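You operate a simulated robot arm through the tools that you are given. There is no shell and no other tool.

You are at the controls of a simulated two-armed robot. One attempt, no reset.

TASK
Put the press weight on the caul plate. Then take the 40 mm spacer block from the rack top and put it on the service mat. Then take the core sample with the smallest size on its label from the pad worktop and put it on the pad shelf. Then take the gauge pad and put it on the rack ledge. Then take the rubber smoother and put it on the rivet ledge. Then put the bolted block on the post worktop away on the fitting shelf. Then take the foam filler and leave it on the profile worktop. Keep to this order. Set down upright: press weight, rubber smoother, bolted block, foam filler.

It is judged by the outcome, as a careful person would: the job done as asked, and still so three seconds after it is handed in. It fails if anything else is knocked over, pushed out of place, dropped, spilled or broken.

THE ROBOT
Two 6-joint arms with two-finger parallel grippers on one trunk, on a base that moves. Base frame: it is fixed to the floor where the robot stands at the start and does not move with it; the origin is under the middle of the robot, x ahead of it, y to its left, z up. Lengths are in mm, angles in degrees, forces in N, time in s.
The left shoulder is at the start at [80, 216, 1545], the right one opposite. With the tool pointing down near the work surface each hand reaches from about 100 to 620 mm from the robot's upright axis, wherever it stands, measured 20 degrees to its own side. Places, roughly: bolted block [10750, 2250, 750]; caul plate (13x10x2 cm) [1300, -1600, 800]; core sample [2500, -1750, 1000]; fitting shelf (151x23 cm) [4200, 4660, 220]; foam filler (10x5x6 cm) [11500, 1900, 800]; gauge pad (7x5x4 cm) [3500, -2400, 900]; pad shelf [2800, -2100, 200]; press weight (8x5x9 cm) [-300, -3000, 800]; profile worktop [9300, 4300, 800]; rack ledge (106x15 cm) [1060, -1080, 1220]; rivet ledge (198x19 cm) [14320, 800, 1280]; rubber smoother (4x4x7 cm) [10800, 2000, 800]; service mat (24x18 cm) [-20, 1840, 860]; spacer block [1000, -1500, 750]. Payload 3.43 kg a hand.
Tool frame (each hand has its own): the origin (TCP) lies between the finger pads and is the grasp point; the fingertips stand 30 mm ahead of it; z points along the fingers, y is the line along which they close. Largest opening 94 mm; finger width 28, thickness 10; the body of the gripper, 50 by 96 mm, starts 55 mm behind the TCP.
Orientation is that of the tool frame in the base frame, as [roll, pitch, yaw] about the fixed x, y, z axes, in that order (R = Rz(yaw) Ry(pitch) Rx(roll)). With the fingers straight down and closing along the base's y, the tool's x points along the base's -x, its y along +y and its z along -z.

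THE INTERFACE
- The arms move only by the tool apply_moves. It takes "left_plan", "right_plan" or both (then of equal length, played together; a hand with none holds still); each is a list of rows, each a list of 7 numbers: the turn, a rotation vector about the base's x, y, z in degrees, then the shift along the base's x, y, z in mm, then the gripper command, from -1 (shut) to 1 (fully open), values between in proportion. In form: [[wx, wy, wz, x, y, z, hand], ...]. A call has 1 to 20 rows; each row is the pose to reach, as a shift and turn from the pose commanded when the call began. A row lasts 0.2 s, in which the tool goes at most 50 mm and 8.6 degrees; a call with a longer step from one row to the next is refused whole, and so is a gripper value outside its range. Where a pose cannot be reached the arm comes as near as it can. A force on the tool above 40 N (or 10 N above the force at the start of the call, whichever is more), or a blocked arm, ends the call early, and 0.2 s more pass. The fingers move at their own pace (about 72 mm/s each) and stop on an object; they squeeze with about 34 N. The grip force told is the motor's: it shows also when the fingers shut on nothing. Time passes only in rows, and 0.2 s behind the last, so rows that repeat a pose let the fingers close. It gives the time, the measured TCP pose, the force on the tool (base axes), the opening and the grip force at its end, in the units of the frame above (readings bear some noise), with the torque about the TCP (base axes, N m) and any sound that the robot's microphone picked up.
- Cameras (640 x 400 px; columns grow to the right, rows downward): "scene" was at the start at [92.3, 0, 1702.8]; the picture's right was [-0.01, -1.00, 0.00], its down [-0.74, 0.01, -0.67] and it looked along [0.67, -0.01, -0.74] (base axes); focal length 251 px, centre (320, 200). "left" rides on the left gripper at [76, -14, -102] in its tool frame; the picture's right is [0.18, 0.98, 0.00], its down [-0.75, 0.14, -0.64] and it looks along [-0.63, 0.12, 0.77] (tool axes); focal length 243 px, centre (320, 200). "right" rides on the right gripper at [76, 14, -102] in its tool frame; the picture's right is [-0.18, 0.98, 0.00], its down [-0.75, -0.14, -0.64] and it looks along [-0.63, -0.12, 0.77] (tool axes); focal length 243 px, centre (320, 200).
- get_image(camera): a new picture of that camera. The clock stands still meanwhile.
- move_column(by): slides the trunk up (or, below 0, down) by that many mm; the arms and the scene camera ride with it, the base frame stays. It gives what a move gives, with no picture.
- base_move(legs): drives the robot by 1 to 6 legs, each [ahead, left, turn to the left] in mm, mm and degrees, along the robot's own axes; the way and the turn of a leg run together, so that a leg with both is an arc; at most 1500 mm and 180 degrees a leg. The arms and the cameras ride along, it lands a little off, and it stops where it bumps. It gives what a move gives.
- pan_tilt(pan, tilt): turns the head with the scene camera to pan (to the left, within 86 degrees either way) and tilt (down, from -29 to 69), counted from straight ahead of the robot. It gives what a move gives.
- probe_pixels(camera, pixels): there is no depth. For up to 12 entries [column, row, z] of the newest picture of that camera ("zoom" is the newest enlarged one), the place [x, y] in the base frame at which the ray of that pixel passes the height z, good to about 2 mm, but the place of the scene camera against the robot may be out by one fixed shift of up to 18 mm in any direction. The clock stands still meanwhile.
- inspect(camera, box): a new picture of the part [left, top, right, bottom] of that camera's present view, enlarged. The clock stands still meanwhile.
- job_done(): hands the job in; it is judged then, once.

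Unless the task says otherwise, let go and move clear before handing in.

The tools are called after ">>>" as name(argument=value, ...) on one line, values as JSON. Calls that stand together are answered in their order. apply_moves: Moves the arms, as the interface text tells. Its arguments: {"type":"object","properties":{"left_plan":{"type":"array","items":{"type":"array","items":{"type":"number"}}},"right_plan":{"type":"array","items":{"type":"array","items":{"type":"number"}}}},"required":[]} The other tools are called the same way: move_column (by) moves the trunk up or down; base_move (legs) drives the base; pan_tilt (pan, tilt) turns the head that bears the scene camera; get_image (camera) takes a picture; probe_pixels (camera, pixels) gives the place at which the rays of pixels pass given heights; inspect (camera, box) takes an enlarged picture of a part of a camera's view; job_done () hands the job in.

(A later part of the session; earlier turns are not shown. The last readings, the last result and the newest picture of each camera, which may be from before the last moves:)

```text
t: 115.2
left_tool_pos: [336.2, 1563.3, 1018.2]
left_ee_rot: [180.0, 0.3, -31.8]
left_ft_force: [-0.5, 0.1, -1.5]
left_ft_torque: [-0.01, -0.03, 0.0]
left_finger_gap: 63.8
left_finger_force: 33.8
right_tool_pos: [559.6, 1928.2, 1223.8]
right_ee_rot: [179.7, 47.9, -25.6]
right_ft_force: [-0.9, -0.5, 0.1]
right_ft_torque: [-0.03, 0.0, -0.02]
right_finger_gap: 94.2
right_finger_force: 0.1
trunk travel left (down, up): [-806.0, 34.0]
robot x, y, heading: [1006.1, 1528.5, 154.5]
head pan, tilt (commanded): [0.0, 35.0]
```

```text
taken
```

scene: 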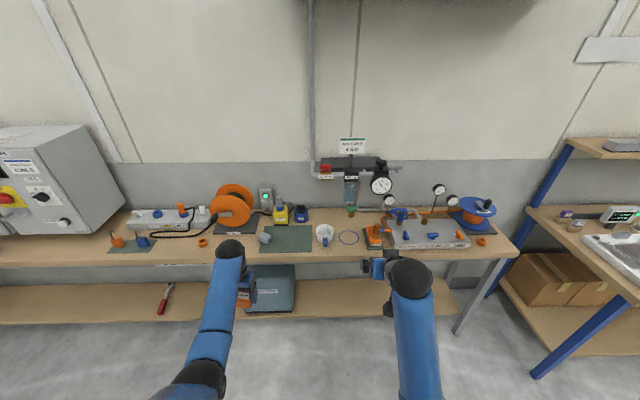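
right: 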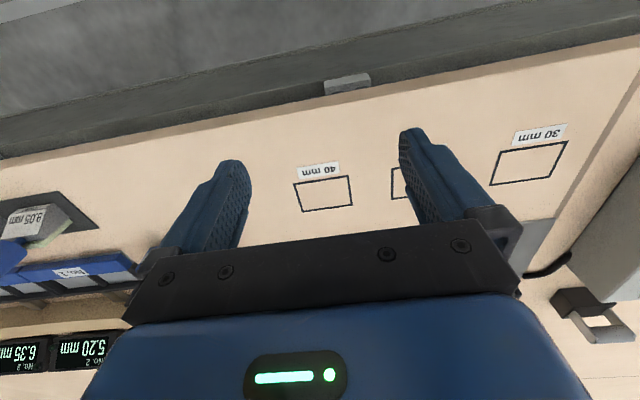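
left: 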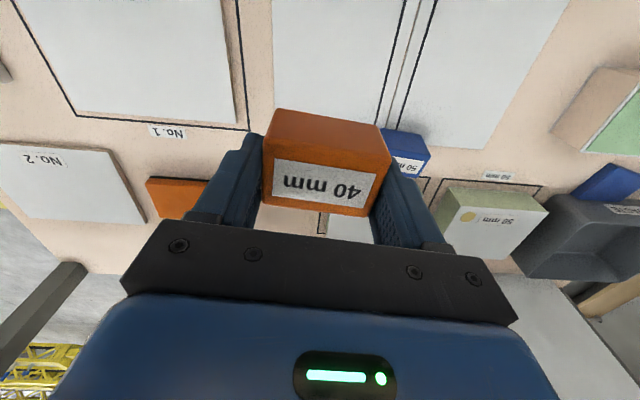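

The mat is at (287,238) with the grey block on its left edge (264,238). Zoom and probe.

>>> inspect(camera="scene", box=[220, 190, 370, 270])

>>> probe_pixels(camera="scene", pixels=[[267, 226, 850], [312, 226, 850], [312, 251, 850], [258, 251, 850], [289, 238, 850], [289, 238, 830], [320, 262, 850]])

```text
4.27 times, centred on (295, 230) of scene
```

zoom: 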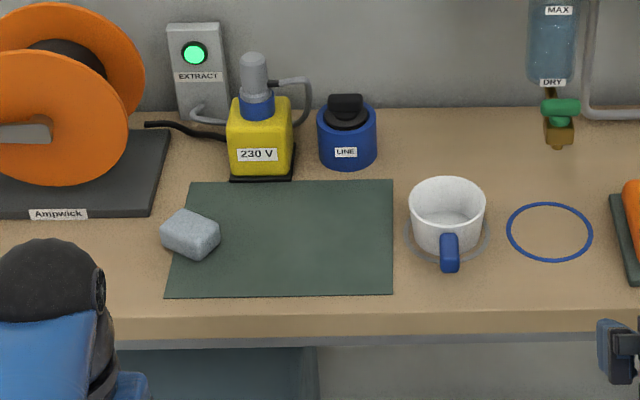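

```text
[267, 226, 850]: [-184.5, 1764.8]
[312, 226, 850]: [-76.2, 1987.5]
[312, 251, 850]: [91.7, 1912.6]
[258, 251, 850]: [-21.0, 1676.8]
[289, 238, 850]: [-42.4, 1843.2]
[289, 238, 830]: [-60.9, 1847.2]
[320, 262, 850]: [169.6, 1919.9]
```

I'll retract the right hand toward my body first so it stays clear of the gauges on the wall.

>>> apply_moves(right_plan=[[0, 0, 0, 36, -17, -20, 1], [0, 0, 0, 72, -34, -40, 1], [0, 0, 0, 108, -52, -60, 1], [0, 0, 0, 144, -69, -80, 1], [0, 0, 0, 180, -86, -100, 1], [0, 0, 0, 180, -86, -100, 1]])

>>> base_move(legs=[[0, -104, 0], [330, 0, 0]])

>>> get_image(camera="left")

>>> get_image(camera="scene")

```text
t: 116.5
left_tool_pos: [336.6, 1563.3, 1018.1]
left_ee_rot: [180.0, 0.2, -31.8]
left_ft_force: [0.2, -0.4, -1.4]
left_ft_torque: [0.02, 0.03, 0.03]
left_finger_gap: 64.0
left_finger_force: 34.0
right_tool_pos: [735.1, 1843.8, 1115.4]
right_ee_rot: [179.7, 47.9, -25.9]
right_ft_force: [0.7, 0.3, -0.1]
right_ft_torque: [-0.03, 0.03, 0.0]
right_finger_gap: 94.0
right_finger_force: 0.0
right hand out of reach, approached as far as the arm can: row 5, 6
trunk travel left (down, up): [-806.0, 34.0]
robot x, y, heading: [1004.4, 1524.9, 154.6]
head pan, tilt (commanded): [0.0, 35.0]
```

```text
t: 119.5
left_tool_pos: [86.2, 1801.9, 1018.9]
left_ee_rot: [-180.0, 0.4, -31.8]
left_ft_force: [0.0, 0.4, -1.3]
left_ft_torque: [-0.01, 0.06, -0.05]
left_finger_gap: 63.4
left_finger_force: 33.8
right_tool_pos: [486.5, 2082.5, 1118.2]
right_ee_rot: [179.7, 48.1, -25.9]
right_ft_force: [0.8, -0.3, 0.4]
right_ft_torque: [-0.03, -0.01, -0.02]
right_finger_gap: 93.8
right_finger_force: 0.1
trunk travel left (down, up): [-806.0, 34.0]
robot x, y, heading: [755.2, 1767.2, 154.1]
head pan, tilt (commanded): [0.0, 35.0]
```

```text
taken
```

left: 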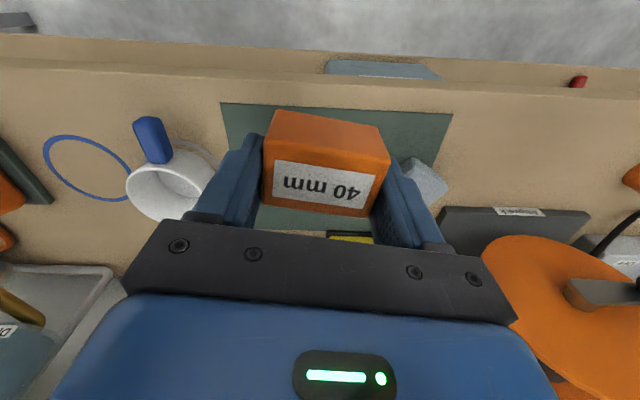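

```text
taken
```

scene: 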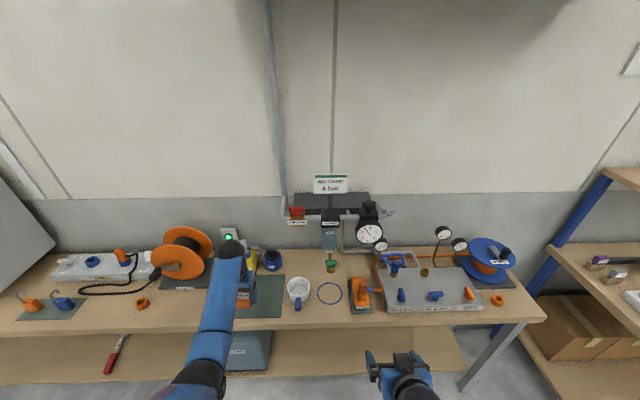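

Left camera shows the mat's front corners at (222,103) and (453,114). Probe to get height by known 240 mm width.

>>> probe_pixels(camera="left", pixels=[[222, 103, 840], [453, 114, 840], [222, 103, 860], [453, 114, 860], [222, 103, 880], [453, 114, 880], [405, 158, 860], [447, 185, 880], [250, 224, 860], [330, 228, 860]])

>>> inspect(camera="left", box=[200, 80, 480, 250])

```text
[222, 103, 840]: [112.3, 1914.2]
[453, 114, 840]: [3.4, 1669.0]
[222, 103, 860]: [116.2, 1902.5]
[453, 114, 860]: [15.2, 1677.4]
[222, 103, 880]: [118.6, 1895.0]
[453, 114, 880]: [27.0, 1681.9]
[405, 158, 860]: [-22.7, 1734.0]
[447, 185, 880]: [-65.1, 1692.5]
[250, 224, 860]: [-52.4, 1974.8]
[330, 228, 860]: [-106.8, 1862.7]
```

```text
2.29 times, centred on (340, 165) of left
```

zoom: 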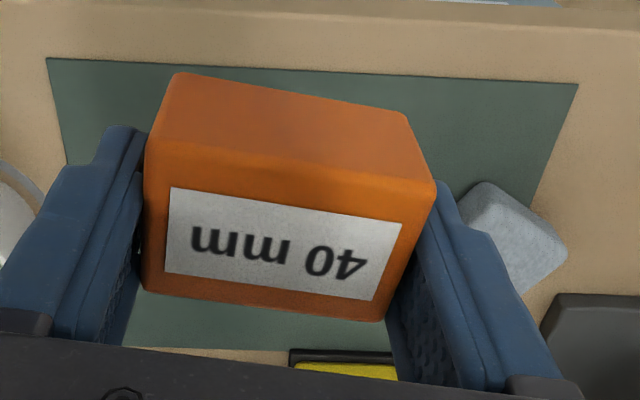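

The mat lies at z≈868 with centre about (-13,1828); the grey block sits on its left edge. I'll place the spacer at about (-4,1846), so drive ahead 100 mm.

>>> base_move(legs=[[100, 0, 0]])

>>> move_column(by=-80)

>>> get_image(camera="left")

```text
t: 120.7
left_tool_pos: [2.4, 1845.4, 1023.7]
left_ee_rot: [179.9, 0.6, -32.0]
left_ft_force: [-0.3, -0.8, 0.2]
left_ft_torque: [0.0, 0.03, 0.03]
left_finger_gap: 63.9
left_finger_force: 34.0
right_tool_pos: [402.8, 2122.7, 1119.7]
right_ee_rot: [179.8, 48.3, -25.8]
right_ft_force: [0.5, -0.4, -0.3]
right_ft_torque: [0.01, 0.04, -0.03]
right_finger_gap: 93.9
right_finger_force: 0.0
trunk travel left (down, up): [-806.0, 34.0]
robot x, y, heading: [666.7, 1805.7, 154.5]
head pan, tilt (commanded): [0.0, 35.0]
```

```text
t: 121.8
left_tool_pos: [-3.7, 1847.9, 938.0]
left_ee_rot: [180.0, 0.2, -32.0]
left_ft_force: [0.4, 0.1, -0.6]
left_ft_torque: [0.05, 0.0, -0.03]
left_finger_gap: 63.6
left_finger_force: 34.2
right_tool_pos: [396.6, 2124.6, 1035.8]
right_ee_rot: [179.8, 48.0, -25.9]
right_ft_force: [-0.2, 0.0, 0.9]
right_ft_torque: [-0.01, 0.01, 0.01]
right_finger_gap: 93.9
right_finger_force: 0.1
trunk travel left (down, up): [-726.0, 114.0]
robot x, y, heading: [664.1, 1805.8, 154.2]
head pan, tilt (commanded): [0.0, 35.0]
```

```text
taken
```

left: 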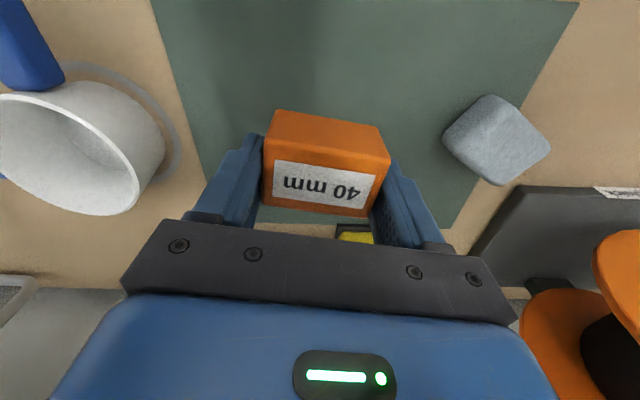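

Let me verify where the mat's back edge is relative to the drop point.

>>> probe_pixels(camera="left", pixels=[[320, 132, 868], [300, 228, 868], [453, 228, 868], [202, 180, 868], [150, 0, 868], [578, 2, 868], [445, 135, 880], [500, 185, 868]])

>>> inspect(camera="left", box=[230, 100, 420, 250])

```text
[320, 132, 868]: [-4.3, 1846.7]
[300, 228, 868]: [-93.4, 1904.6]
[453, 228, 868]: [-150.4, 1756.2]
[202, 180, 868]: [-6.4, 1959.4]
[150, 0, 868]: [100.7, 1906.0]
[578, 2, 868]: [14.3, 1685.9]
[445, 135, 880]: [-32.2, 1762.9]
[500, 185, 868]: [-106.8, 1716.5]
```

```text
2.67 times, centred on (325, 175) of left
```

zoom: 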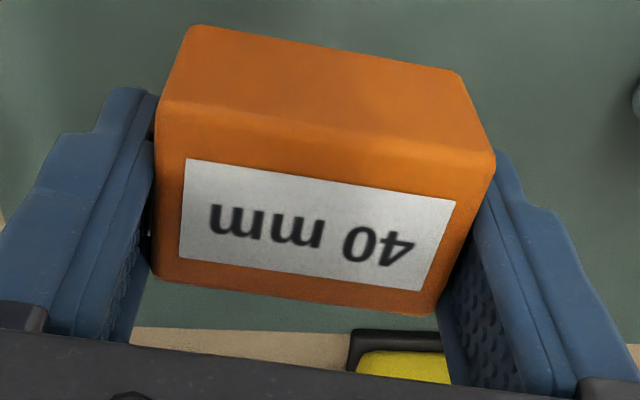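

The drop point has 69-105 mm of mat on all sides. Lower with the arm until contact.

>>> apply_moves(left_plan=[[0, 0, 0, 0, 0, -15, -1], [0, 0, 0, 0, 0, -26, -1], [0, 0, 0, 0, 0, -30, -1], [0, 0, 0, 0, 0, -34, -1], [0, 0, 0, 0, 0, -34, -1]])

```text
t: 123.0
left_tool_pos: [-3.8, 1846.4, 903.8]
left_ee_rot: [-180.0, 0.2, -32.0]
left_ft_force: [-1.1, 0.8, -0.9]
left_ft_torque: [-0.03, 0.02, -0.01]
left_finger_gap: 63.6
left_finger_force: 34.2
right_tool_pos: [396.3, 2124.9, 1036.5]
right_ee_rot: [179.6, 47.9, -25.9]
right_ft_force: [-0.7, -0.5, 0.1]
right_ft_torque: [-0.01, 0.02, 0.0]
right_finger_gap: 94.0
right_finger_force: 0.0
trunk travel left (down, up): [-726.0, 114.0]
robot x, y, heading: [664.4, 1809.7, 154.4]
head pan, tilt (commanded): [0.0, 35.0]
```

No contact yet at TCP z 903.8 (vertical force ≈ -1 N). Continue in small steps.

>>> apply_moves(left_plan=[[0, 0, 0, 0, 0, -3, -1], [0, 0, 0, 0, 0, -6, -1], [0, 0, 0, 0, 0, -6, -1]])

>>> get_image(camera="left")

```text
t: 123.8
left_tool_pos: [-1.9, 1845.6, 897.0]
left_ee_rot: [180.0, 0.1, -32.0]
left_ft_force: [-0.7, -0.5, -1.6]
left_ft_torque: [-0.02, 0.05, -0.01]
left_finger_gap: 63.7
left_finger_force: 34.5
right_tool_pos: [396.8, 2124.0, 1036.5]
right_ee_rot: [179.6, 47.8, -25.9]
right_ft_force: [-0.4, 0.4, 0.2]
right_ft_torque: [0.01, -0.01, -0.01]
right_finger_gap: 94.2
right_finger_force: 0.1
trunk travel left (down, up): [-726.0, 114.0]
robot x, y, heading: [662.0, 1807.6, 154.5]
head pan, tilt (commanded): [0.0, 35.0]
```

```text
taken
```

left: 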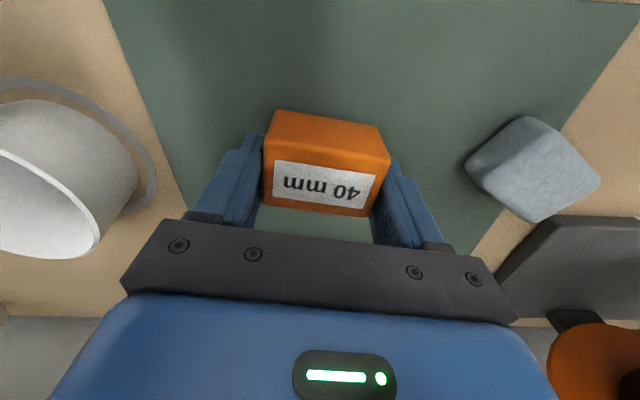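

>>> apply_moves(left_plan=[[0, 0, 0, 0, 0, -3, -1], [0, 0, 0, 0, 0, -6, -1], [0, 0, 0, 0, 0, -6, -1]])

```text
t: 124.6
left_tool_pos: [-3.2, 1846.9, 889.2]
left_ee_rot: [180.0, 0.2, -32.1]
left_ft_force: [0.8, -0.5, -0.4]
left_ft_torque: [0.0, 0.04, 0.03]
left_finger_gap: 64.0
left_finger_force: 33.6
right_tool_pos: [395.7, 2126.1, 1036.6]
right_ee_rot: [179.7, 48.0, -25.9]
right_ft_force: [-1.0, 0.1, 0.3]
right_ft_torque: [0.02, -0.01, -0.01]
right_finger_gap: 93.8
right_finger_force: 0.1
trunk travel left (down, up): [-726.0, 114.0]
robot x, y, heading: [668.3, 1809.6, 154.6]
head pan, tilt (commanded): [0.0, 35.0]
```

Still free at 889; go on in small steps.

>>> apply_moves(left_plan=[[0, 0, 0, 0, 0, -2, -1], [0, 0, 0, 0, 0, -4, -1], [0, 0, 0, 0, 0, -6, -1], [0, 0, 0, 0, 0, -6, -1]])

```text
t: 125.6
left_tool_pos: [-2.7, 1846.2, 886.5]
left_ee_rot: [-180.0, 0.2, -32.0]
left_ft_force: [-0.7, -0.2, 5.0]
left_ft_torque: [-0.04, -0.17, -0.02]
left_finger_gap: 63.5
left_finger_force: 34.3
right_tool_pos: [398.0, 2125.0, 1037.4]
right_ee_rot: [179.8, 47.8, -25.9]
right_ft_force: [0.6, 0.0, -0.4]
right_ft_torque: [-0.01, -0.01, -0.03]
right_finger_gap: 93.9
right_finger_force: 0.1
trunk travel left (down, up): [-726.0, 114.0]
robot x, y, heading: [662.4, 1810.2, 154.4]
head pan, tilt (commanded): [0.0, 35.0]
```

Contact at TCP z 886 (+5 N). Release and rise.

>>> apply_moves(left_plan=[[0, 0, 0, 0, 0, 0, -0.2], [0, 0, 0, 0, 0, 0, 0.4], [0, 0, 0, 0, 0, 0, 1], [0, 0, 0, 0, 0, 0, 1]])

>>> move_column(by=110)

>>> get_image(camera="left")

```text
t: 126.6
left_tool_pos: [-3.1, 1846.4, 885.5]
left_ee_rot: [180.0, 0.2, -32.1]
left_ft_force: [0.2, -0.1, 0.5]
left_ft_torque: [0.01, -0.02, -0.04]
left_finger_gap: 94.2
left_finger_force: 0.1
right_tool_pos: [396.5, 2124.1, 1036.9]
right_ee_rot: [179.7, 47.8, -26.0]
right_ft_force: [-0.1, -0.2, 0.2]
right_ft_torque: [0.02, -0.04, 0.03]
right_finger_gap: 93.9
right_finger_force: 0.1
trunk travel left (down, up): [-726.0, 114.0]
robot x, y, heading: [667.5, 1809.5, 154.2]
head pan, tilt (commanded): [0.0, 35.0]
```

```text
t: 128.0
left_tool_pos: [-3.4, 1846.2, 995.2]
left_ee_rot: [-180.0, 0.1, -32.0]
left_ft_force: [-0.8, 0.3, -0.1]
left_ft_torque: [0.01, 0.0, -0.02]
left_finger_gap: 94.0
left_finger_force: 0.1
right_tool_pos: [395.5, 2124.3, 1146.5]
right_ee_rot: [179.7, 47.8, -25.9]
right_ft_force: [-0.1, -0.9, -0.1]
right_ft_torque: [0.01, 0.0, -0.01]
right_finger_gap: 94.1
right_finger_force: 0.1
trunk travel left (down, up): [-836.0, 4.0]
robot x, y, heading: [663.7, 1808.5, 154.2]
head pan, tilt (commanded): [0.0, 35.0]
```

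```text
taken
```

left: 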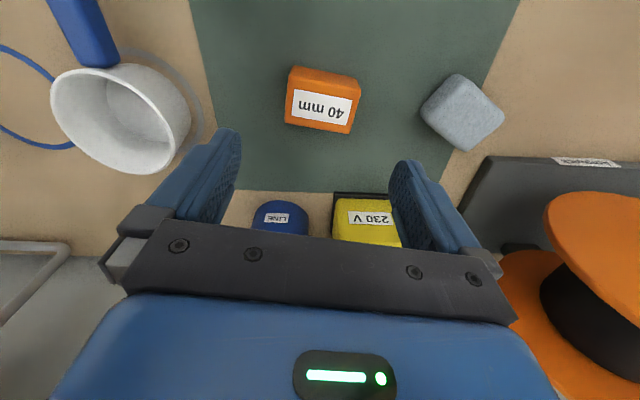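

The 40 mm spacer now rests on the service mat. Next the core sample: I'll back off, turn toward the pad worktop side and drive along the open floor, keeping well off the grey bench.

>>> base_move(legs=[[-400, 0, 0], [0, 0, 92], [1050, 0, 0], [0, 1400, 0]])

>>> pan_tilt(pan=25, tilt=25)

>>> get_image(camera="scene")

```text
t: 146.2
left_tool_pos: [1918.5, -550.7, 995.3]
left_ee_rot: [179.9, 0.2, 61.9]
left_ft_force: [0.2, -0.1, -0.9]
left_ft_torque: [0.01, -0.01, -0.01]
left_finger_gap: 93.9
left_finger_force: 0.1
right_tool_pos: [1615.1, -170.3, 1146.3]
right_ee_rot: [179.7, 48.0, 67.9]
right_ft_force: [-0.7, 0.3, 0.3]
right_ft_torque: [-0.03, 0.03, 0.02]
right_finger_gap: 94.0
right_finger_force: 0.0
trunk travel left (down, up): [-836.0, 4.0]
robot x, y, heading: [1909.3, 118.6, -112.0]
head pan, tilt (commanded): [0.0, 35.0]
```

```text
t: 147.0
left_tool_pos: [1920.6, -551.0, 994.9]
left_ee_rot: [180.0, 0.3, 61.9]
left_ft_force: [-0.4, -0.4, 0.2]
left_ft_torque: [0.0, 0.01, -0.01]
left_finger_gap: 94.0
left_finger_force: 0.1
right_tool_pos: [1614.3, -168.4, 1146.0]
right_ee_rot: [179.7, 47.8, 68.0]
right_ft_force: [0.6, 0.1, -0.2]
right_ft_torque: [0.01, -0.01, 0.03]
right_finger_gap: 94.3
right_finger_force: 0.0
trunk travel left (down, up): [-836.0, 4.0]
robot x, y, heading: [1910.5, 118.8, -111.9]
head pan, tilt (commanded): [25.0, 25.0]
```

```text
taken
```

scene: 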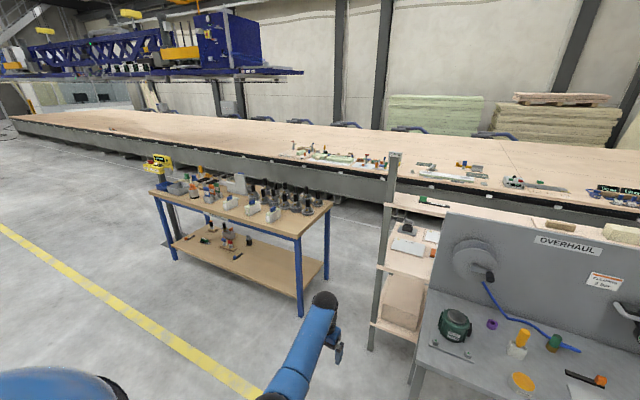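

The pad worktop is ahead-left (150-330, 170-240) with its low shelf beneath. Zoom in.

>>> inspect(camera="scene", box=[130, 140, 350, 320])

>>> probe_pixels(camera="scene", pixels=[[297, 237, 850], [150, 191, 850], [333, 202, 850], [302, 316, 0], [172, 260, 0], [302, 288, 200], [172, 240, 200], [328, 262, 200], [235, 175, 850]])

```text
2.22 times, centred on (240, 230) of scene
```

zoom: 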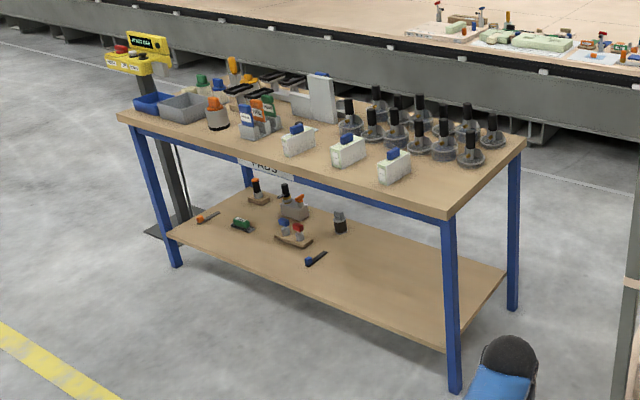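

```text
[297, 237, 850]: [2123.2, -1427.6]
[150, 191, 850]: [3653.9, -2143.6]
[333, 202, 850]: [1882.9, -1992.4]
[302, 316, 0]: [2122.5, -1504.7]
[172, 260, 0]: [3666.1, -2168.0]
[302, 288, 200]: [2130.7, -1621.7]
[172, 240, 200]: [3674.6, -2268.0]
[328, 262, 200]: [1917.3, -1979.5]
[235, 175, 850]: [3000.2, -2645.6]
```

The samples stand on the aisle side of that worktop with labels facing the aisle. Before choosing a route round the far end, I'll look further left.

>>> pan_tilt(pan=70, tilt=20)

>>> get_image(camera="scene")

```text
t: 148.2
left_tool_pos: [1919.2, -550.5, 994.3]
left_ee_rot: [-179.9, 0.2, 61.9]
left_ft_force: [0.4, 0.7, -0.5]
left_ft_torque: [-0.02, -0.01, 0.0]
left_finger_gap: 94.1
left_finger_force: 0.1
right_tool_pos: [1614.3, -169.2, 1146.2]
right_ee_rot: [179.6, 47.9, 68.0]
right_ft_force: [0.1, -0.2, 0.1]
right_ft_torque: [0.0, 0.01, -0.01]
right_finger_gap: 94.1
right_finger_force: 0.0
trunk travel left (down, up): [-836.0, 4.0]
robot x, y, heading: [1911.4, 118.4, -112.0]
head pan, tilt (commanded): [70.0, 20.0]
```

```text
taken
```

scene: 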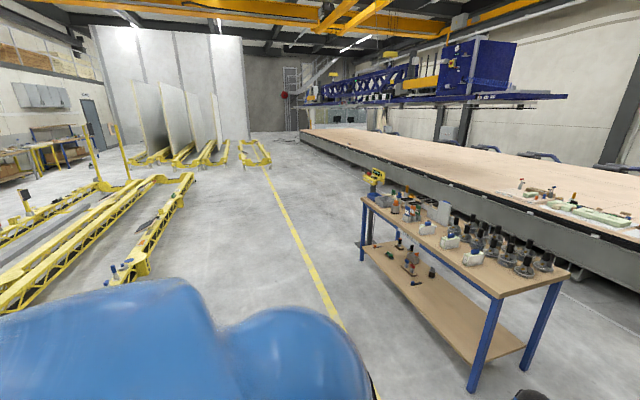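

The floor round the far end is clear. Check the cradle's distance on the left side.

>>> probe_pixels(camera="scene", pixels=[[120, 285, 0], [195, 178, 0], [150, 262, 0], [360, 262, 0], [372, 250, 0], [470, 390, 0], [262, 168, 0], [365, 190, 900]])

```text
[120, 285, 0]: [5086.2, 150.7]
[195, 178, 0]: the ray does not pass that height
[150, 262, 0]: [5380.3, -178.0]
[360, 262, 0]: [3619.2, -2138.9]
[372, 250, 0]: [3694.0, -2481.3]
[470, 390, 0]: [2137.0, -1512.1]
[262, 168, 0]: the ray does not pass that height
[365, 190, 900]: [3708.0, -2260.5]
```

Path is clear (cradle is over 1 m away). Turn left and drive round the far end of the pad worktop.

>>> base_move(legs=[[0, 0, 88], [1500, 0, 0], [1500, 0, 0], [350, 0, 0], [0, 0, -90]])

>>> pan_tilt(pan=-30, tilt=25)

>>> get_image(camera="scene")

```text
t: 172.1
left_tool_pos: [4940.6, -1973.1, 994.2]
left_ee_rot: [180.0, 0.2, 58.8]
left_ft_force: [0.6, -1.0, 0.7]
left_ft_torque: [-0.03, 0.01, 0.02]
left_finger_gap: 94.3
left_finger_force: 0.1
right_tool_pos: [4656.8, -1576.1, 1146.2]
right_ee_rot: [179.6, 47.9, 64.8]
right_ft_force: [-0.4, -0.6, 0.9]
right_ft_torque: [-0.04, -0.02, 0.0]
right_finger_gap: 94.1
right_finger_force: 0.0
trunk travel left (down, up): [-836.0, 4.0]
robot x, y, heading: [4969.8, -1302.7, -115.3]
head pan, tilt (commanded): [70.0, 20.0]
```

```text
t: 173.8
left_tool_pos: [4940.6, -1972.8, 996.1]
left_ee_rot: [-179.9, 0.2, 58.8]
left_ft_force: [-0.3, 0.0, -1.0]
left_ft_torque: [0.0, -0.01, 0.02]
left_finger_gap: 93.9
left_finger_force: 0.1
right_tool_pos: [4656.8, -1575.9, 1147.3]
right_ee_rot: [179.6, 47.8, 64.9]
right_ft_force: [-0.6, -0.4, -0.5]
right_ft_torque: [-0.02, -0.02, -0.02]
right_finger_gap: 93.8
right_finger_force: 0.1
trunk travel left (down, up): [-836.0, 4.0]
robot x, y, heading: [4967.6, -1303.1, -115.0]
head pan, tilt (commanded): [-30.0, 25.0]
```

```text
taken
```

scene: 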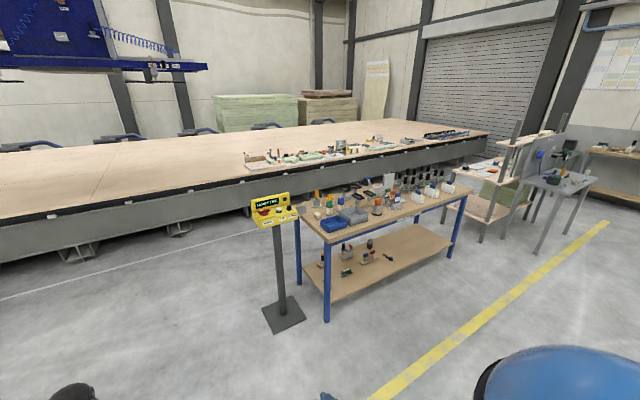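

Clear ahead; the yellow stand (base at (285,315)) is off to the right. Zoom in on the worktop's far end to look for the gauge pad.

>>> inspect(camera="scene", box=[240, 160, 470, 250])

>>> inspect(camera="scene", box=[240, 185, 360, 260])

>>> probe_pixels(camera="scene", pixels=[[285, 333, 0], [265, 308, 0], [303, 320, 0], [327, 240, 850], [295, 205, 850], [327, 320, 0]])

```text
2.78 times, centred on (355, 205) of scene
```

zoom: 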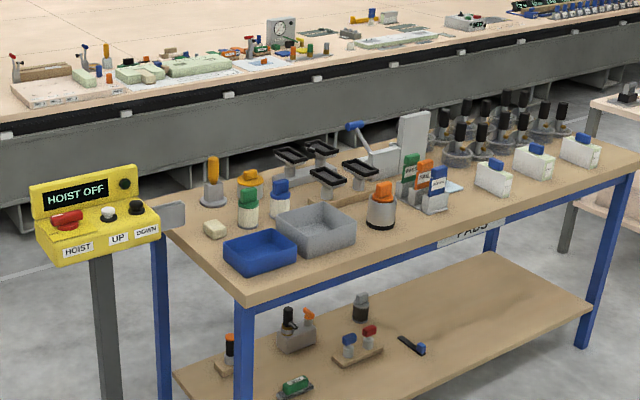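

```text
5.33 times, centred on (300, 222) of scene
```

zoom: 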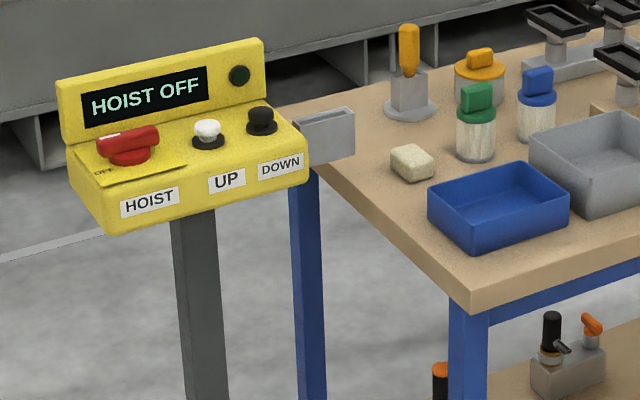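

```text
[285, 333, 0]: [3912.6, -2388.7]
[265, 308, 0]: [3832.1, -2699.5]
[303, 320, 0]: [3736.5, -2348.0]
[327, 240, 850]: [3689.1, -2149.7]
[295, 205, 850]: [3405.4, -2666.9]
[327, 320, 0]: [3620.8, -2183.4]
```

The beige block at scene (317,215) looks like the gauge pad. Continue around into the aisle and turn to face the pad worktop from that side.

>>> base_move(legs=[[1500, 0, 0], [950, 0, 0], [0, 0, -178]])

>>> pan_tilt(pan=50, tilt=25)

>>> get_image(camera="scene")

```text
t: 192.9
left_tool_pos: [3962.4, -2826.9, 995.5]
left_ee_rot: [-180.0, 0.2, -119.9]
left_ft_force: [0.5, 0.4, -0.4]
left_ft_torque: [-0.02, 0.0, 0.0]
left_finger_gap: 94.1
left_finger_force: 0.1
right_tool_pos: [4254.8, -3214.3, 1146.6]
right_ee_rot: [179.7, 47.9, -113.6]
right_ft_force: [0.3, -0.2, 0.2]
right_ft_torque: [0.0, 0.03, -0.03]
right_finger_gap: 93.9
right_finger_force: 0.0
trunk travel left (down, up): [-836.0, 4.0]
robot x, y, heading: [3951.0, -3494.9, 66.2]
head pan, tilt (commanded): [-30.0, 25.0]
```

```text
t: 194.5
left_tool_pos: [3961.3, -2825.8, 994.9]
left_ee_rot: [-180.0, 0.2, -119.8]
left_ft_force: [-0.8, 0.3, 0.0]
left_ft_torque: [0.0, 0.02, -0.02]
left_finger_gap: 93.8
left_finger_force: 0.0
right_tool_pos: [4255.9, -3215.8, 1146.6]
right_ee_rot: [179.7, 47.9, -113.7]
right_ft_force: [-0.5, 0.0, -0.1]
right_ft_torque: [0.01, 0.01, -0.02]
right_finger_gap: 93.8
right_finger_force: 0.1
trunk travel left (down, up): [-836.0, 4.0]
robot x, y, heading: [3947.0, -3499.2, 66.3]
head pan, tilt (commanded): [50.0, 25.0]
```

```text
taken
```

scene: 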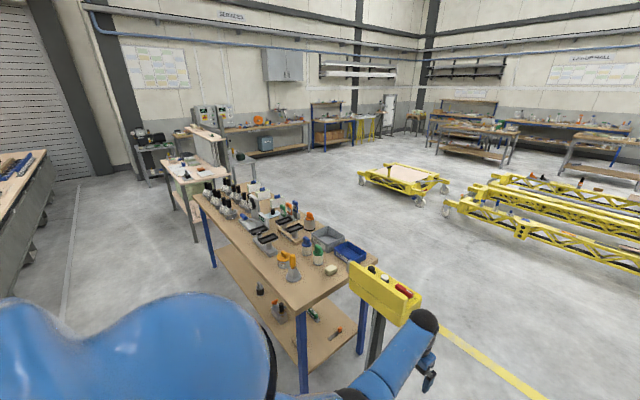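

The stand with the yellow control box is close to my left hand's path, so I'll probe it and back up before sliding left.

>>> probe_pixels(camera="scene", pixels=[[395, 325, 950], [395, 325, 1050], [348, 290, 1000], [420, 295, 1000], [303, 312, 870], [362, 262, 870], [195, 195, 870]])

>>> base_move(legs=[[-200, 0, 0]])

```text
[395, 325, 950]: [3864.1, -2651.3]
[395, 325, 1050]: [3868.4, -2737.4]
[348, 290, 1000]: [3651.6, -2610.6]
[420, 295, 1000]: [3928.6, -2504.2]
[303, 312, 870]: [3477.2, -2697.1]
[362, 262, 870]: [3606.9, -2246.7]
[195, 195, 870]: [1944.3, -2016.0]
```

```text
t: 196.1
left_tool_pos: [3885.6, -3005.6, 992.7]
left_ee_rot: [-180.0, 0.0, -119.8]
left_ft_force: [0.4, 0.0, -1.3]
left_ft_torque: [-0.02, 0.02, -0.01]
left_finger_gap: 93.9
left_finger_force: 0.0
right_tool_pos: [4177.9, -3395.6, 1144.2]
right_ee_rot: [179.7, 47.7, -113.9]
right_ft_force: [0.2, -0.1, -0.5]
right_ft_torque: [0.0, 0.02, 0.01]
right_finger_gap: 93.9
right_finger_force: 0.2
trunk travel left (down, up): [-836.0, 4.0]
robot x, y, heading: [3868.7, -3678.8, 66.4]
head pan, tilt (commanded): [50.0, 25.0]
```

Clear by over 200 mm. Slide left along the aisle to the core samples.

>>> base_move(legs=[[0, 1500, 0], [0, 350, 0]])

>>> pan_tilt(pan=15, tilt=35)

>>> get_image(camera="scene")

```text
t: 205.3
left_tool_pos: [2205.6, -2269.6, 996.4]
left_ee_rot: [179.8, 0.2, -120.1]
left_ft_force: [0.7, -0.5, 0.0]
left_ft_torque: [0.01, 0.04, -0.01]
left_finger_gap: 94.0
left_finger_force: 0.1
right_tool_pos: [2496.9, -2660.5, 1145.4]
right_ee_rot: [179.5, 47.9, -114.1]
right_ft_force: [-0.3, -0.7, 0.0]
right_ft_torque: [0.02, -0.02, 0.03]
right_finger_gap: 93.9
right_finger_force: 0.0
trunk travel left (down, up): [-836.0, 4.0]
robot x, y, heading: [2186.1, -2933.7, 66.4]
head pan, tilt (commanded): [50.0, 25.0]
```

```text
t: 206.3
left_tool_pos: [2203.0, -2268.9, 994.6]
left_ee_rot: [-180.0, 0.2, -120.0]
left_ft_force: [1.0, -0.1, 0.1]
left_ft_torque: [0.0, 0.01, -0.06]
left_finger_gap: 94.1
left_finger_force: 0.1
right_tool_pos: [2493.8, -2658.7, 1147.4]
right_ee_rot: [179.6, 48.0, -114.0]
right_ft_force: [-0.4, -0.7, -0.5]
right_ft_torque: [-0.01, 0.0, 0.01]
right_finger_gap: 93.9
right_finger_force: 0.2
trunk travel left (down, up): [-836.0, 4.0]
robot x, y, heading: [2188.7, -2940.6, 66.2]
head pan, tilt (commanded): [15.0, 35.0]
```

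```text
taken
```

scene: 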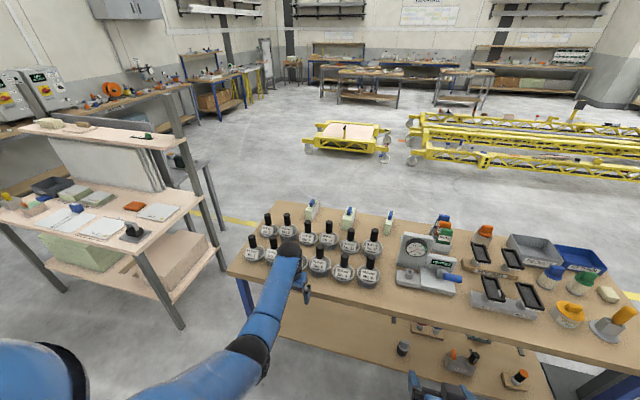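

I see two rows of core samples with labels at (250-380, 215-285). Zoom in to read the labels.

>>> inspect(camera="scene", box=[230, 195, 400, 300])

>>> inspect(camera="scene", box=[235, 200, 315, 270])

>>> inspect(camera="scene", box=[300, 215, 390, 290])

```text
3.76 times, centred on (315, 248) of scene
```

zoom: 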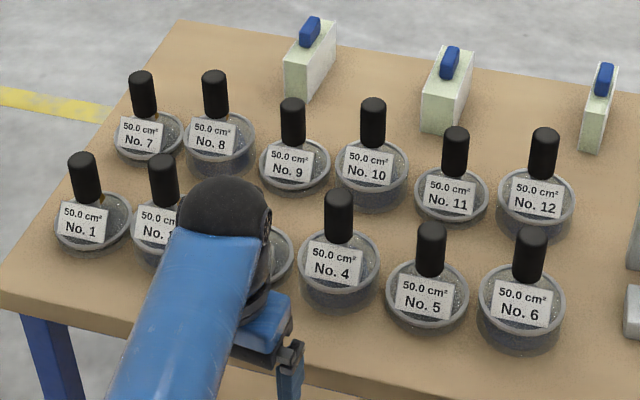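

```text
5.71 times, centred on (275, 235) of scene
```

zoom: 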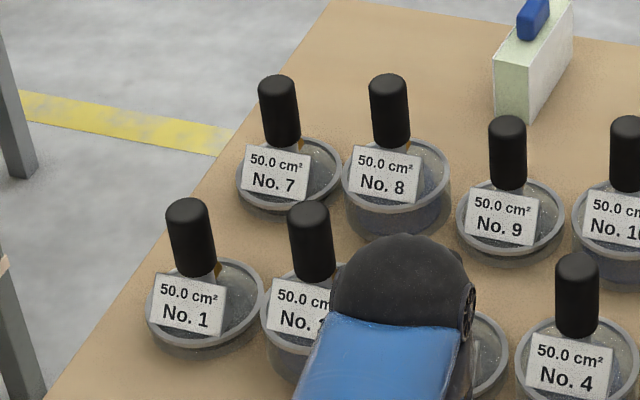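

```text
5.33 times, centred on (345, 252) of scene
```

zoom: 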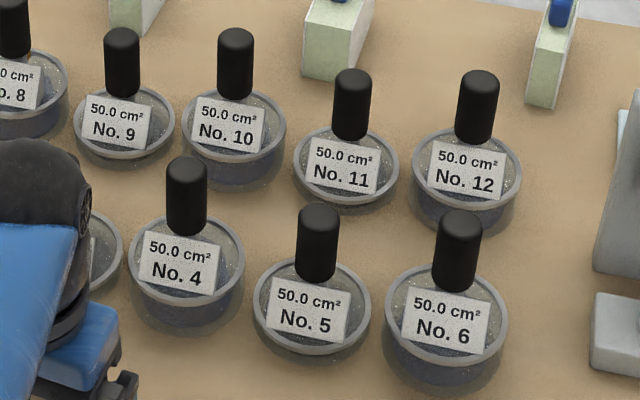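

All twelve dishes read "50.0 cm²" — those aren't the core samples. The three foam blocks with blue grips behind them (scene (312,210), (349,217), (389,222)) look like core samples; zoom on them.

>>> inspect(camera="scene", box=[295, 190, 405, 240])

>>> inspect(camera="scene", box=[390, 200, 640, 340])

>>> probe_pixels(camera="scene", pixels=[[312, 218, 870], [349, 225, 870], [388, 230, 870], [608, 297, 870], [228, 273, 870], [272, 203, 870]])

```text
5.82 times, centred on (350, 215) of scene
```

zoom: 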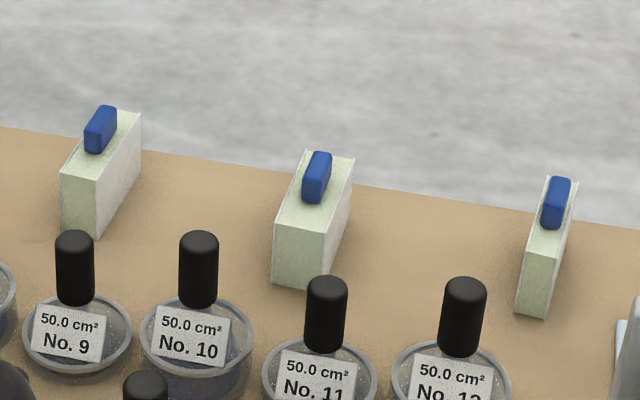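

```text
2.56 times, centred on (515, 270) of scene
```

zoom: 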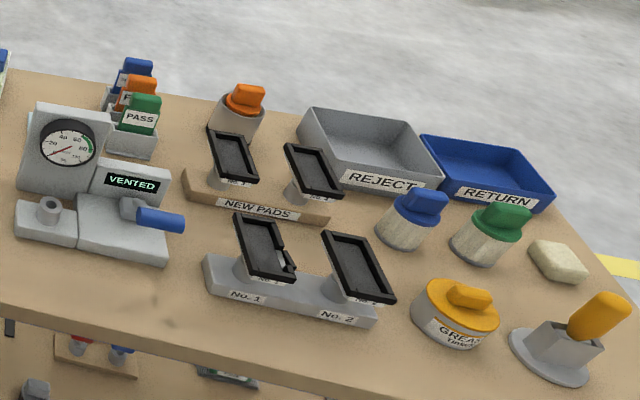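

```text
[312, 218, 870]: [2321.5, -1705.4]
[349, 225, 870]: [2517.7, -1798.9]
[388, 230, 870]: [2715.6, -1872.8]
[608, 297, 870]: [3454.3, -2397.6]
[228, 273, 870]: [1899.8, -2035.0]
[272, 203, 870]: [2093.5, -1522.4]
```

The core samples are the three foam blocks at n≈600 near the front edge, and their labels aren't on the faces I see from here. I'll go back round the far end to the front side to read and grasp them.

>>> base_move(legs=[[0, -1500, 0], [0, -380, 0], [1400, 0, 0], [900, 0, 0], [0, 0, 180]])

>>> pan_tilt(pan=-40, tilt=25)

>>> get_image(camera="scene")

```text
t: 234.1
left_tool_pos: [4862.3, -2333.1, 994.4]
left_ee_rot: [-179.9, 0.1, 58.4]
left_ft_force: [0.0, 0.3, -0.5]
left_ft_torque: [0.0, 0.03, 0.0]
left_finger_gap: 94.1
left_finger_force: 0.1
right_tool_pos: [4580.6, -1935.6, 1146.9]
right_ee_rot: [179.6, 48.0, 64.4]
right_ft_force: [0.2, -0.2, 0.1]
right_ft_torque: [0.0, 0.0, 0.0]
right_finger_gap: 93.9
right_finger_force: 0.0
trunk travel left (down, up): [-836.0, 4.0]
robot x, y, heading: [4896.8, -1663.5, -115.5]
head pan, tilt (commanded): [15.0, 35.0]
```

```text
t: 235.3
left_tool_pos: [4862.9, -2334.1, 996.4]
left_ee_rot: [-180.0, 0.3, 58.4]
left_ft_force: [0.8, -0.1, 0.4]
left_ft_torque: [0.0, 0.01, 0.02]
left_finger_gap: 93.7
left_finger_force: 0.0
right_tool_pos: [4580.6, -1935.7, 1145.8]
right_ee_rot: [179.7, 48.0, 64.4]
right_ft_force: [-0.5, -0.4, -1.3]
right_ft_torque: [-0.01, -0.02, 0.02]
right_finger_gap: 93.9
right_finger_force: 0.0
trunk travel left (down, up): [-836.0, 4.0]
robot x, y, heading: [4894.1, -1660.4, -115.3]
head pan, tilt (commanded): [-40.0, 25.0]
```

```text
taken
```

scene: 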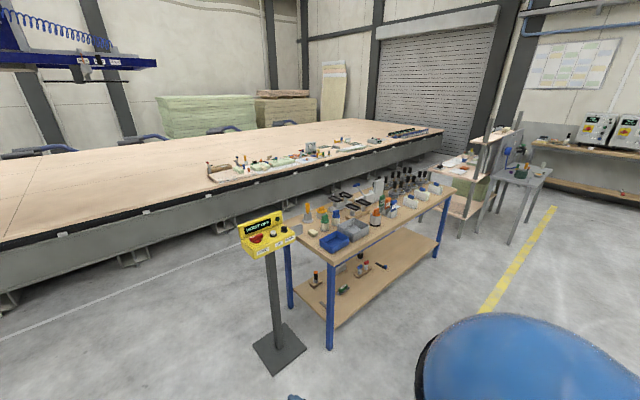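

I'm at the front side beyond the stand. Square up and slide right to stand in front of the foam blocks.

>>> base_move(legs=[[0, 0, 1.4], [0, -1500, 0], [0, -550, 0]])

>>> pan_tilt(pan=0, tilt=35)

>>> get_image(camera="scene")

```text
t: 245.9
left_tool_pos: [3003.1, -1487.9, 994.4]
left_ee_rot: [-179.9, 0.1, 60.0]
left_ft_force: [0.0, 0.3, 0.3]
left_ft_torque: [0.0, -0.02, -0.02]
left_finger_gap: 93.7
left_finger_force: 0.0
right_tool_pos: [2713.3, -1098.4, 1146.7]
right_ee_rot: [179.7, 47.9, 66.2]
right_ft_force: [-0.2, 0.5, 0.6]
right_ft_torque: [0.02, 0.02, 0.02]
right_finger_gap: 94.1
right_finger_force: 0.1
trunk travel left (down, up): [-836.0, 4.0]
robot x, y, heading: [3017.2, -816.4, -113.8]
head pan, tilt (commanded): [-40.0, 25.0]
```

```text
t: 247.0
left_tool_pos: [3002.1, -1487.4, 995.3]
left_ee_rot: [-179.9, 0.2, 60.1]
left_ft_force: [-0.4, -0.1, 0.8]
left_ft_torque: [0.0, -0.01, 0.0]
left_finger_gap: 93.7
left_finger_force: 0.1
right_tool_pos: [2710.0, -1097.4, 1147.2]
right_ee_rot: [179.7, 48.0, 66.0]
right_ft_force: [-0.1, -0.3, 0.1]
right_ft_torque: [-0.04, 0.02, -0.01]
right_finger_gap: 93.8
right_finger_force: 0.1
trunk travel left (down, up): [-836.0, 4.0]
robot x, y, heading: [3019.8, -817.7, -114.0]
head pan, tilt (commanded): [0.0, 35.0]
```

```text
taken
```

scene: 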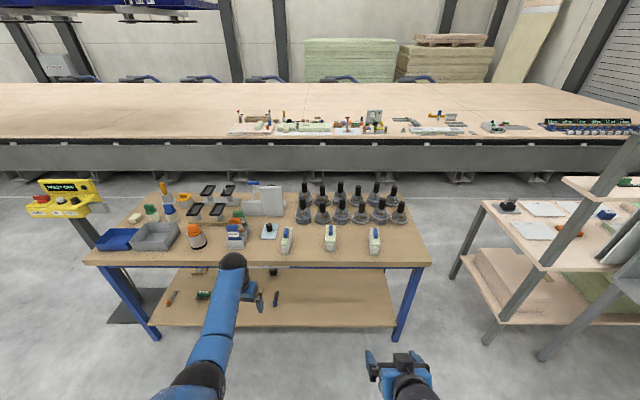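

Now the three foam blocks are at (287,240), (330,238), (375,241). Zoom to read labels.

>>> inspect(camera="scene", box=[265, 215, 400, 265])

>>> inspect(camera="scene", box=[220, 215, 300, 265])

>>> inspect(camera="scene", box=[130, 250, 430, 345])

```text
4.74 times, centred on (332, 240) of scene
```

zoom: 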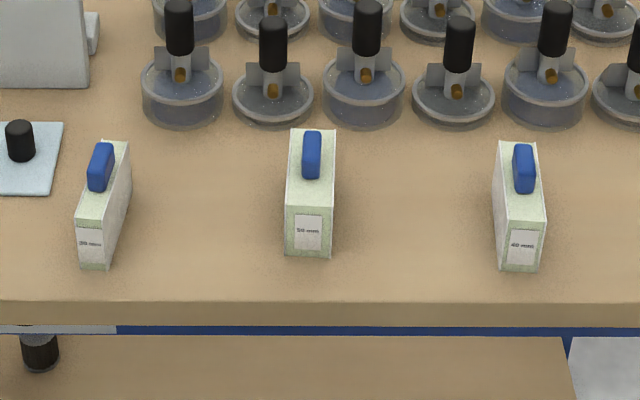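

```text
8.00 times, centred on (260, 240) of scene
```

zoom: 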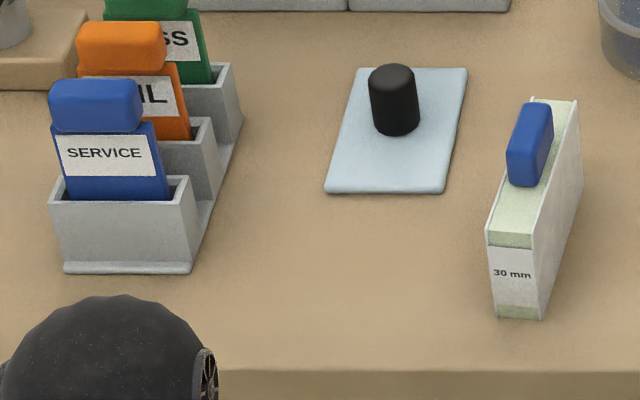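

```text
2.13 times, centred on (280, 298) of scene
```

zoom: 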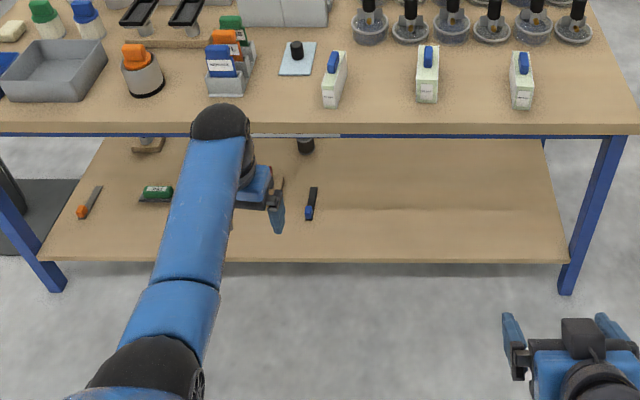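

The left one reads "30 mm". Confirm the other two.

>>> inspect(camera="scene", box=[310, 220, 350, 260])

>>> inspect(camera="scene", box=[355, 222, 395, 262])

>>> probe_pixels(camera="scene", pixels=[[284, 254, 850], [284, 254, 880], [331, 254, 850], [375, 256, 850], [152, 326, 200], [398, 326, 200], [388, 272, 200], [428, 263, 850], [84, 263, 850], [176, 266, 200]])

```text
10.00 times, centred on (330, 240) of scene
```

zoom: 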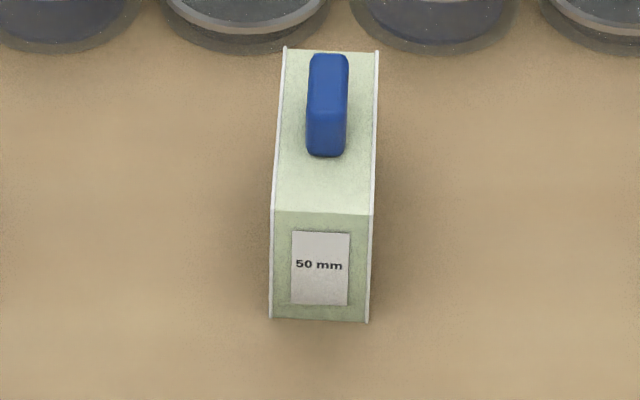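

```text
10.00 times, centred on (375, 242) of scene
```

zoom: 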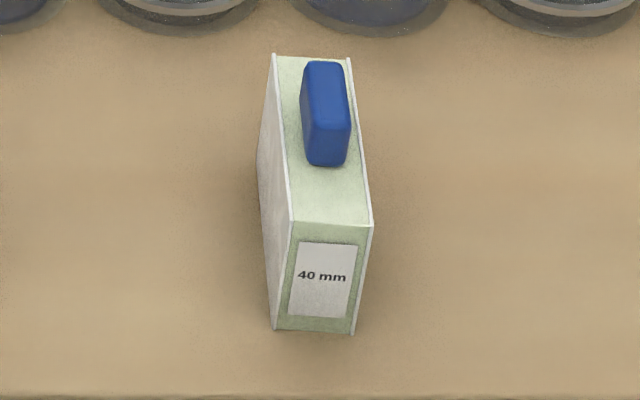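

```text
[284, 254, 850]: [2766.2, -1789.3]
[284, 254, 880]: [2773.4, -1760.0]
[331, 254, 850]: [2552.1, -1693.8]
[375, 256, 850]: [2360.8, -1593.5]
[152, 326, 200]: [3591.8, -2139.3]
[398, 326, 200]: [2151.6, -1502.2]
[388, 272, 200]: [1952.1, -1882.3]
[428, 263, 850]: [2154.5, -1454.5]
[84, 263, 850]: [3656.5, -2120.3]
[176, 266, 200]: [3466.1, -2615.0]
```

Labels read 30, 50 and 40 mm, so the 30 mm sample at scene (287,240) is the one. I'll shift right ~90 mm and approach so the left hand comes just short of it, then check with the hand camera.

>>> base_move(legs=[[0, -93, 0], [320, 0, 0]])

>>> get_image(camera="left")

>>> get_image(camera="scene")

```text
t: 249.8
left_tool_pos: [2793.1, -1737.5, 997.1]
left_ee_rot: [179.9, 0.4, 60.2]
left_ft_force: [-0.3, -0.3, 0.2]
left_ft_torque: [-0.03, 0.01, 0.02]
left_finger_gap: 94.0
left_finger_force: 0.0
right_tool_pos: [2501.0, -1347.6, 1146.3]
right_ee_rot: [179.5, 48.2, 66.1]
right_ft_force: [-1.5, -0.2, 0.0]
right_ft_torque: [-0.06, 0.0, 0.01]
right_finger_gap: 94.1
right_finger_force: 0.0
trunk travel left (down, up): [-836.0, 4.0]
robot x, y, heading: [2807.4, -1066.2, -113.7]
head pan, tilt (commanded): [0.0, 35.0]
```

```text
taken
```

left: 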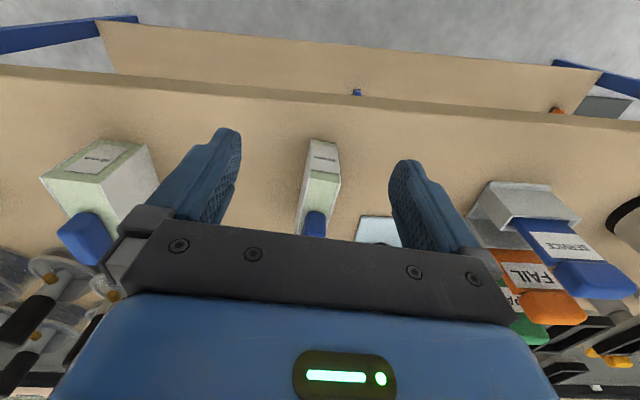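

```text
taken
```

scene: 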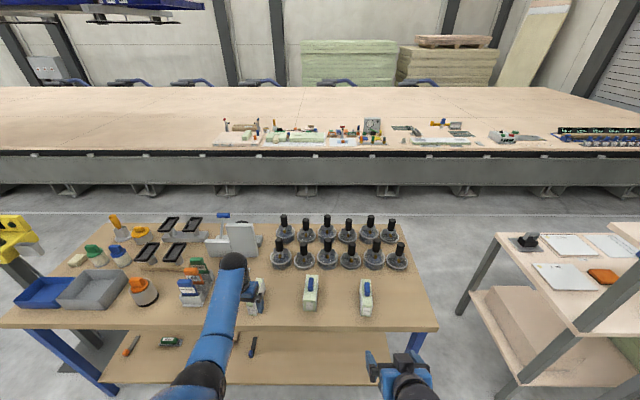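

The 30 mm sample is right between the fingers' view at (320,180). Enlarge and probe.

>>> inspect(camera="left", box=[270, 120, 390, 245])

>>> probe_pixels(camera="left", pixels=[[311, 140, 850], [338, 142, 850], [311, 140, 880], [338, 142, 880], [306, 176, 930], [340, 180, 930], [306, 176, 950], [340, 180, 950]])

```text
3.20 times, centred on (330, 182) of left
```

zoom: 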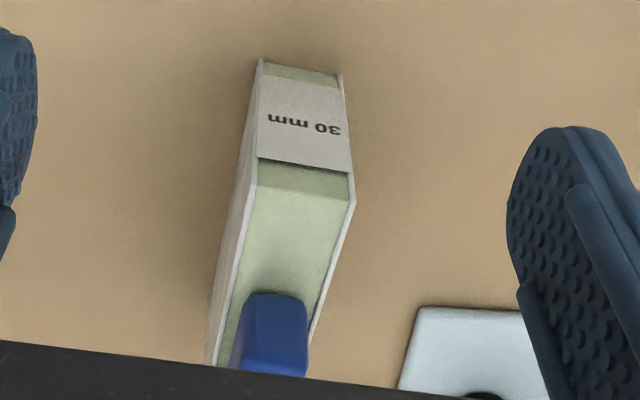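

```text
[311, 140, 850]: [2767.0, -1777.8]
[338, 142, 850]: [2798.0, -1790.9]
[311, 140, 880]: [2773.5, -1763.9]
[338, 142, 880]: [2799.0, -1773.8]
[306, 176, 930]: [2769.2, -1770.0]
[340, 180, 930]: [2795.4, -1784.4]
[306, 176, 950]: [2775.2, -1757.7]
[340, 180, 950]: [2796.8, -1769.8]
```

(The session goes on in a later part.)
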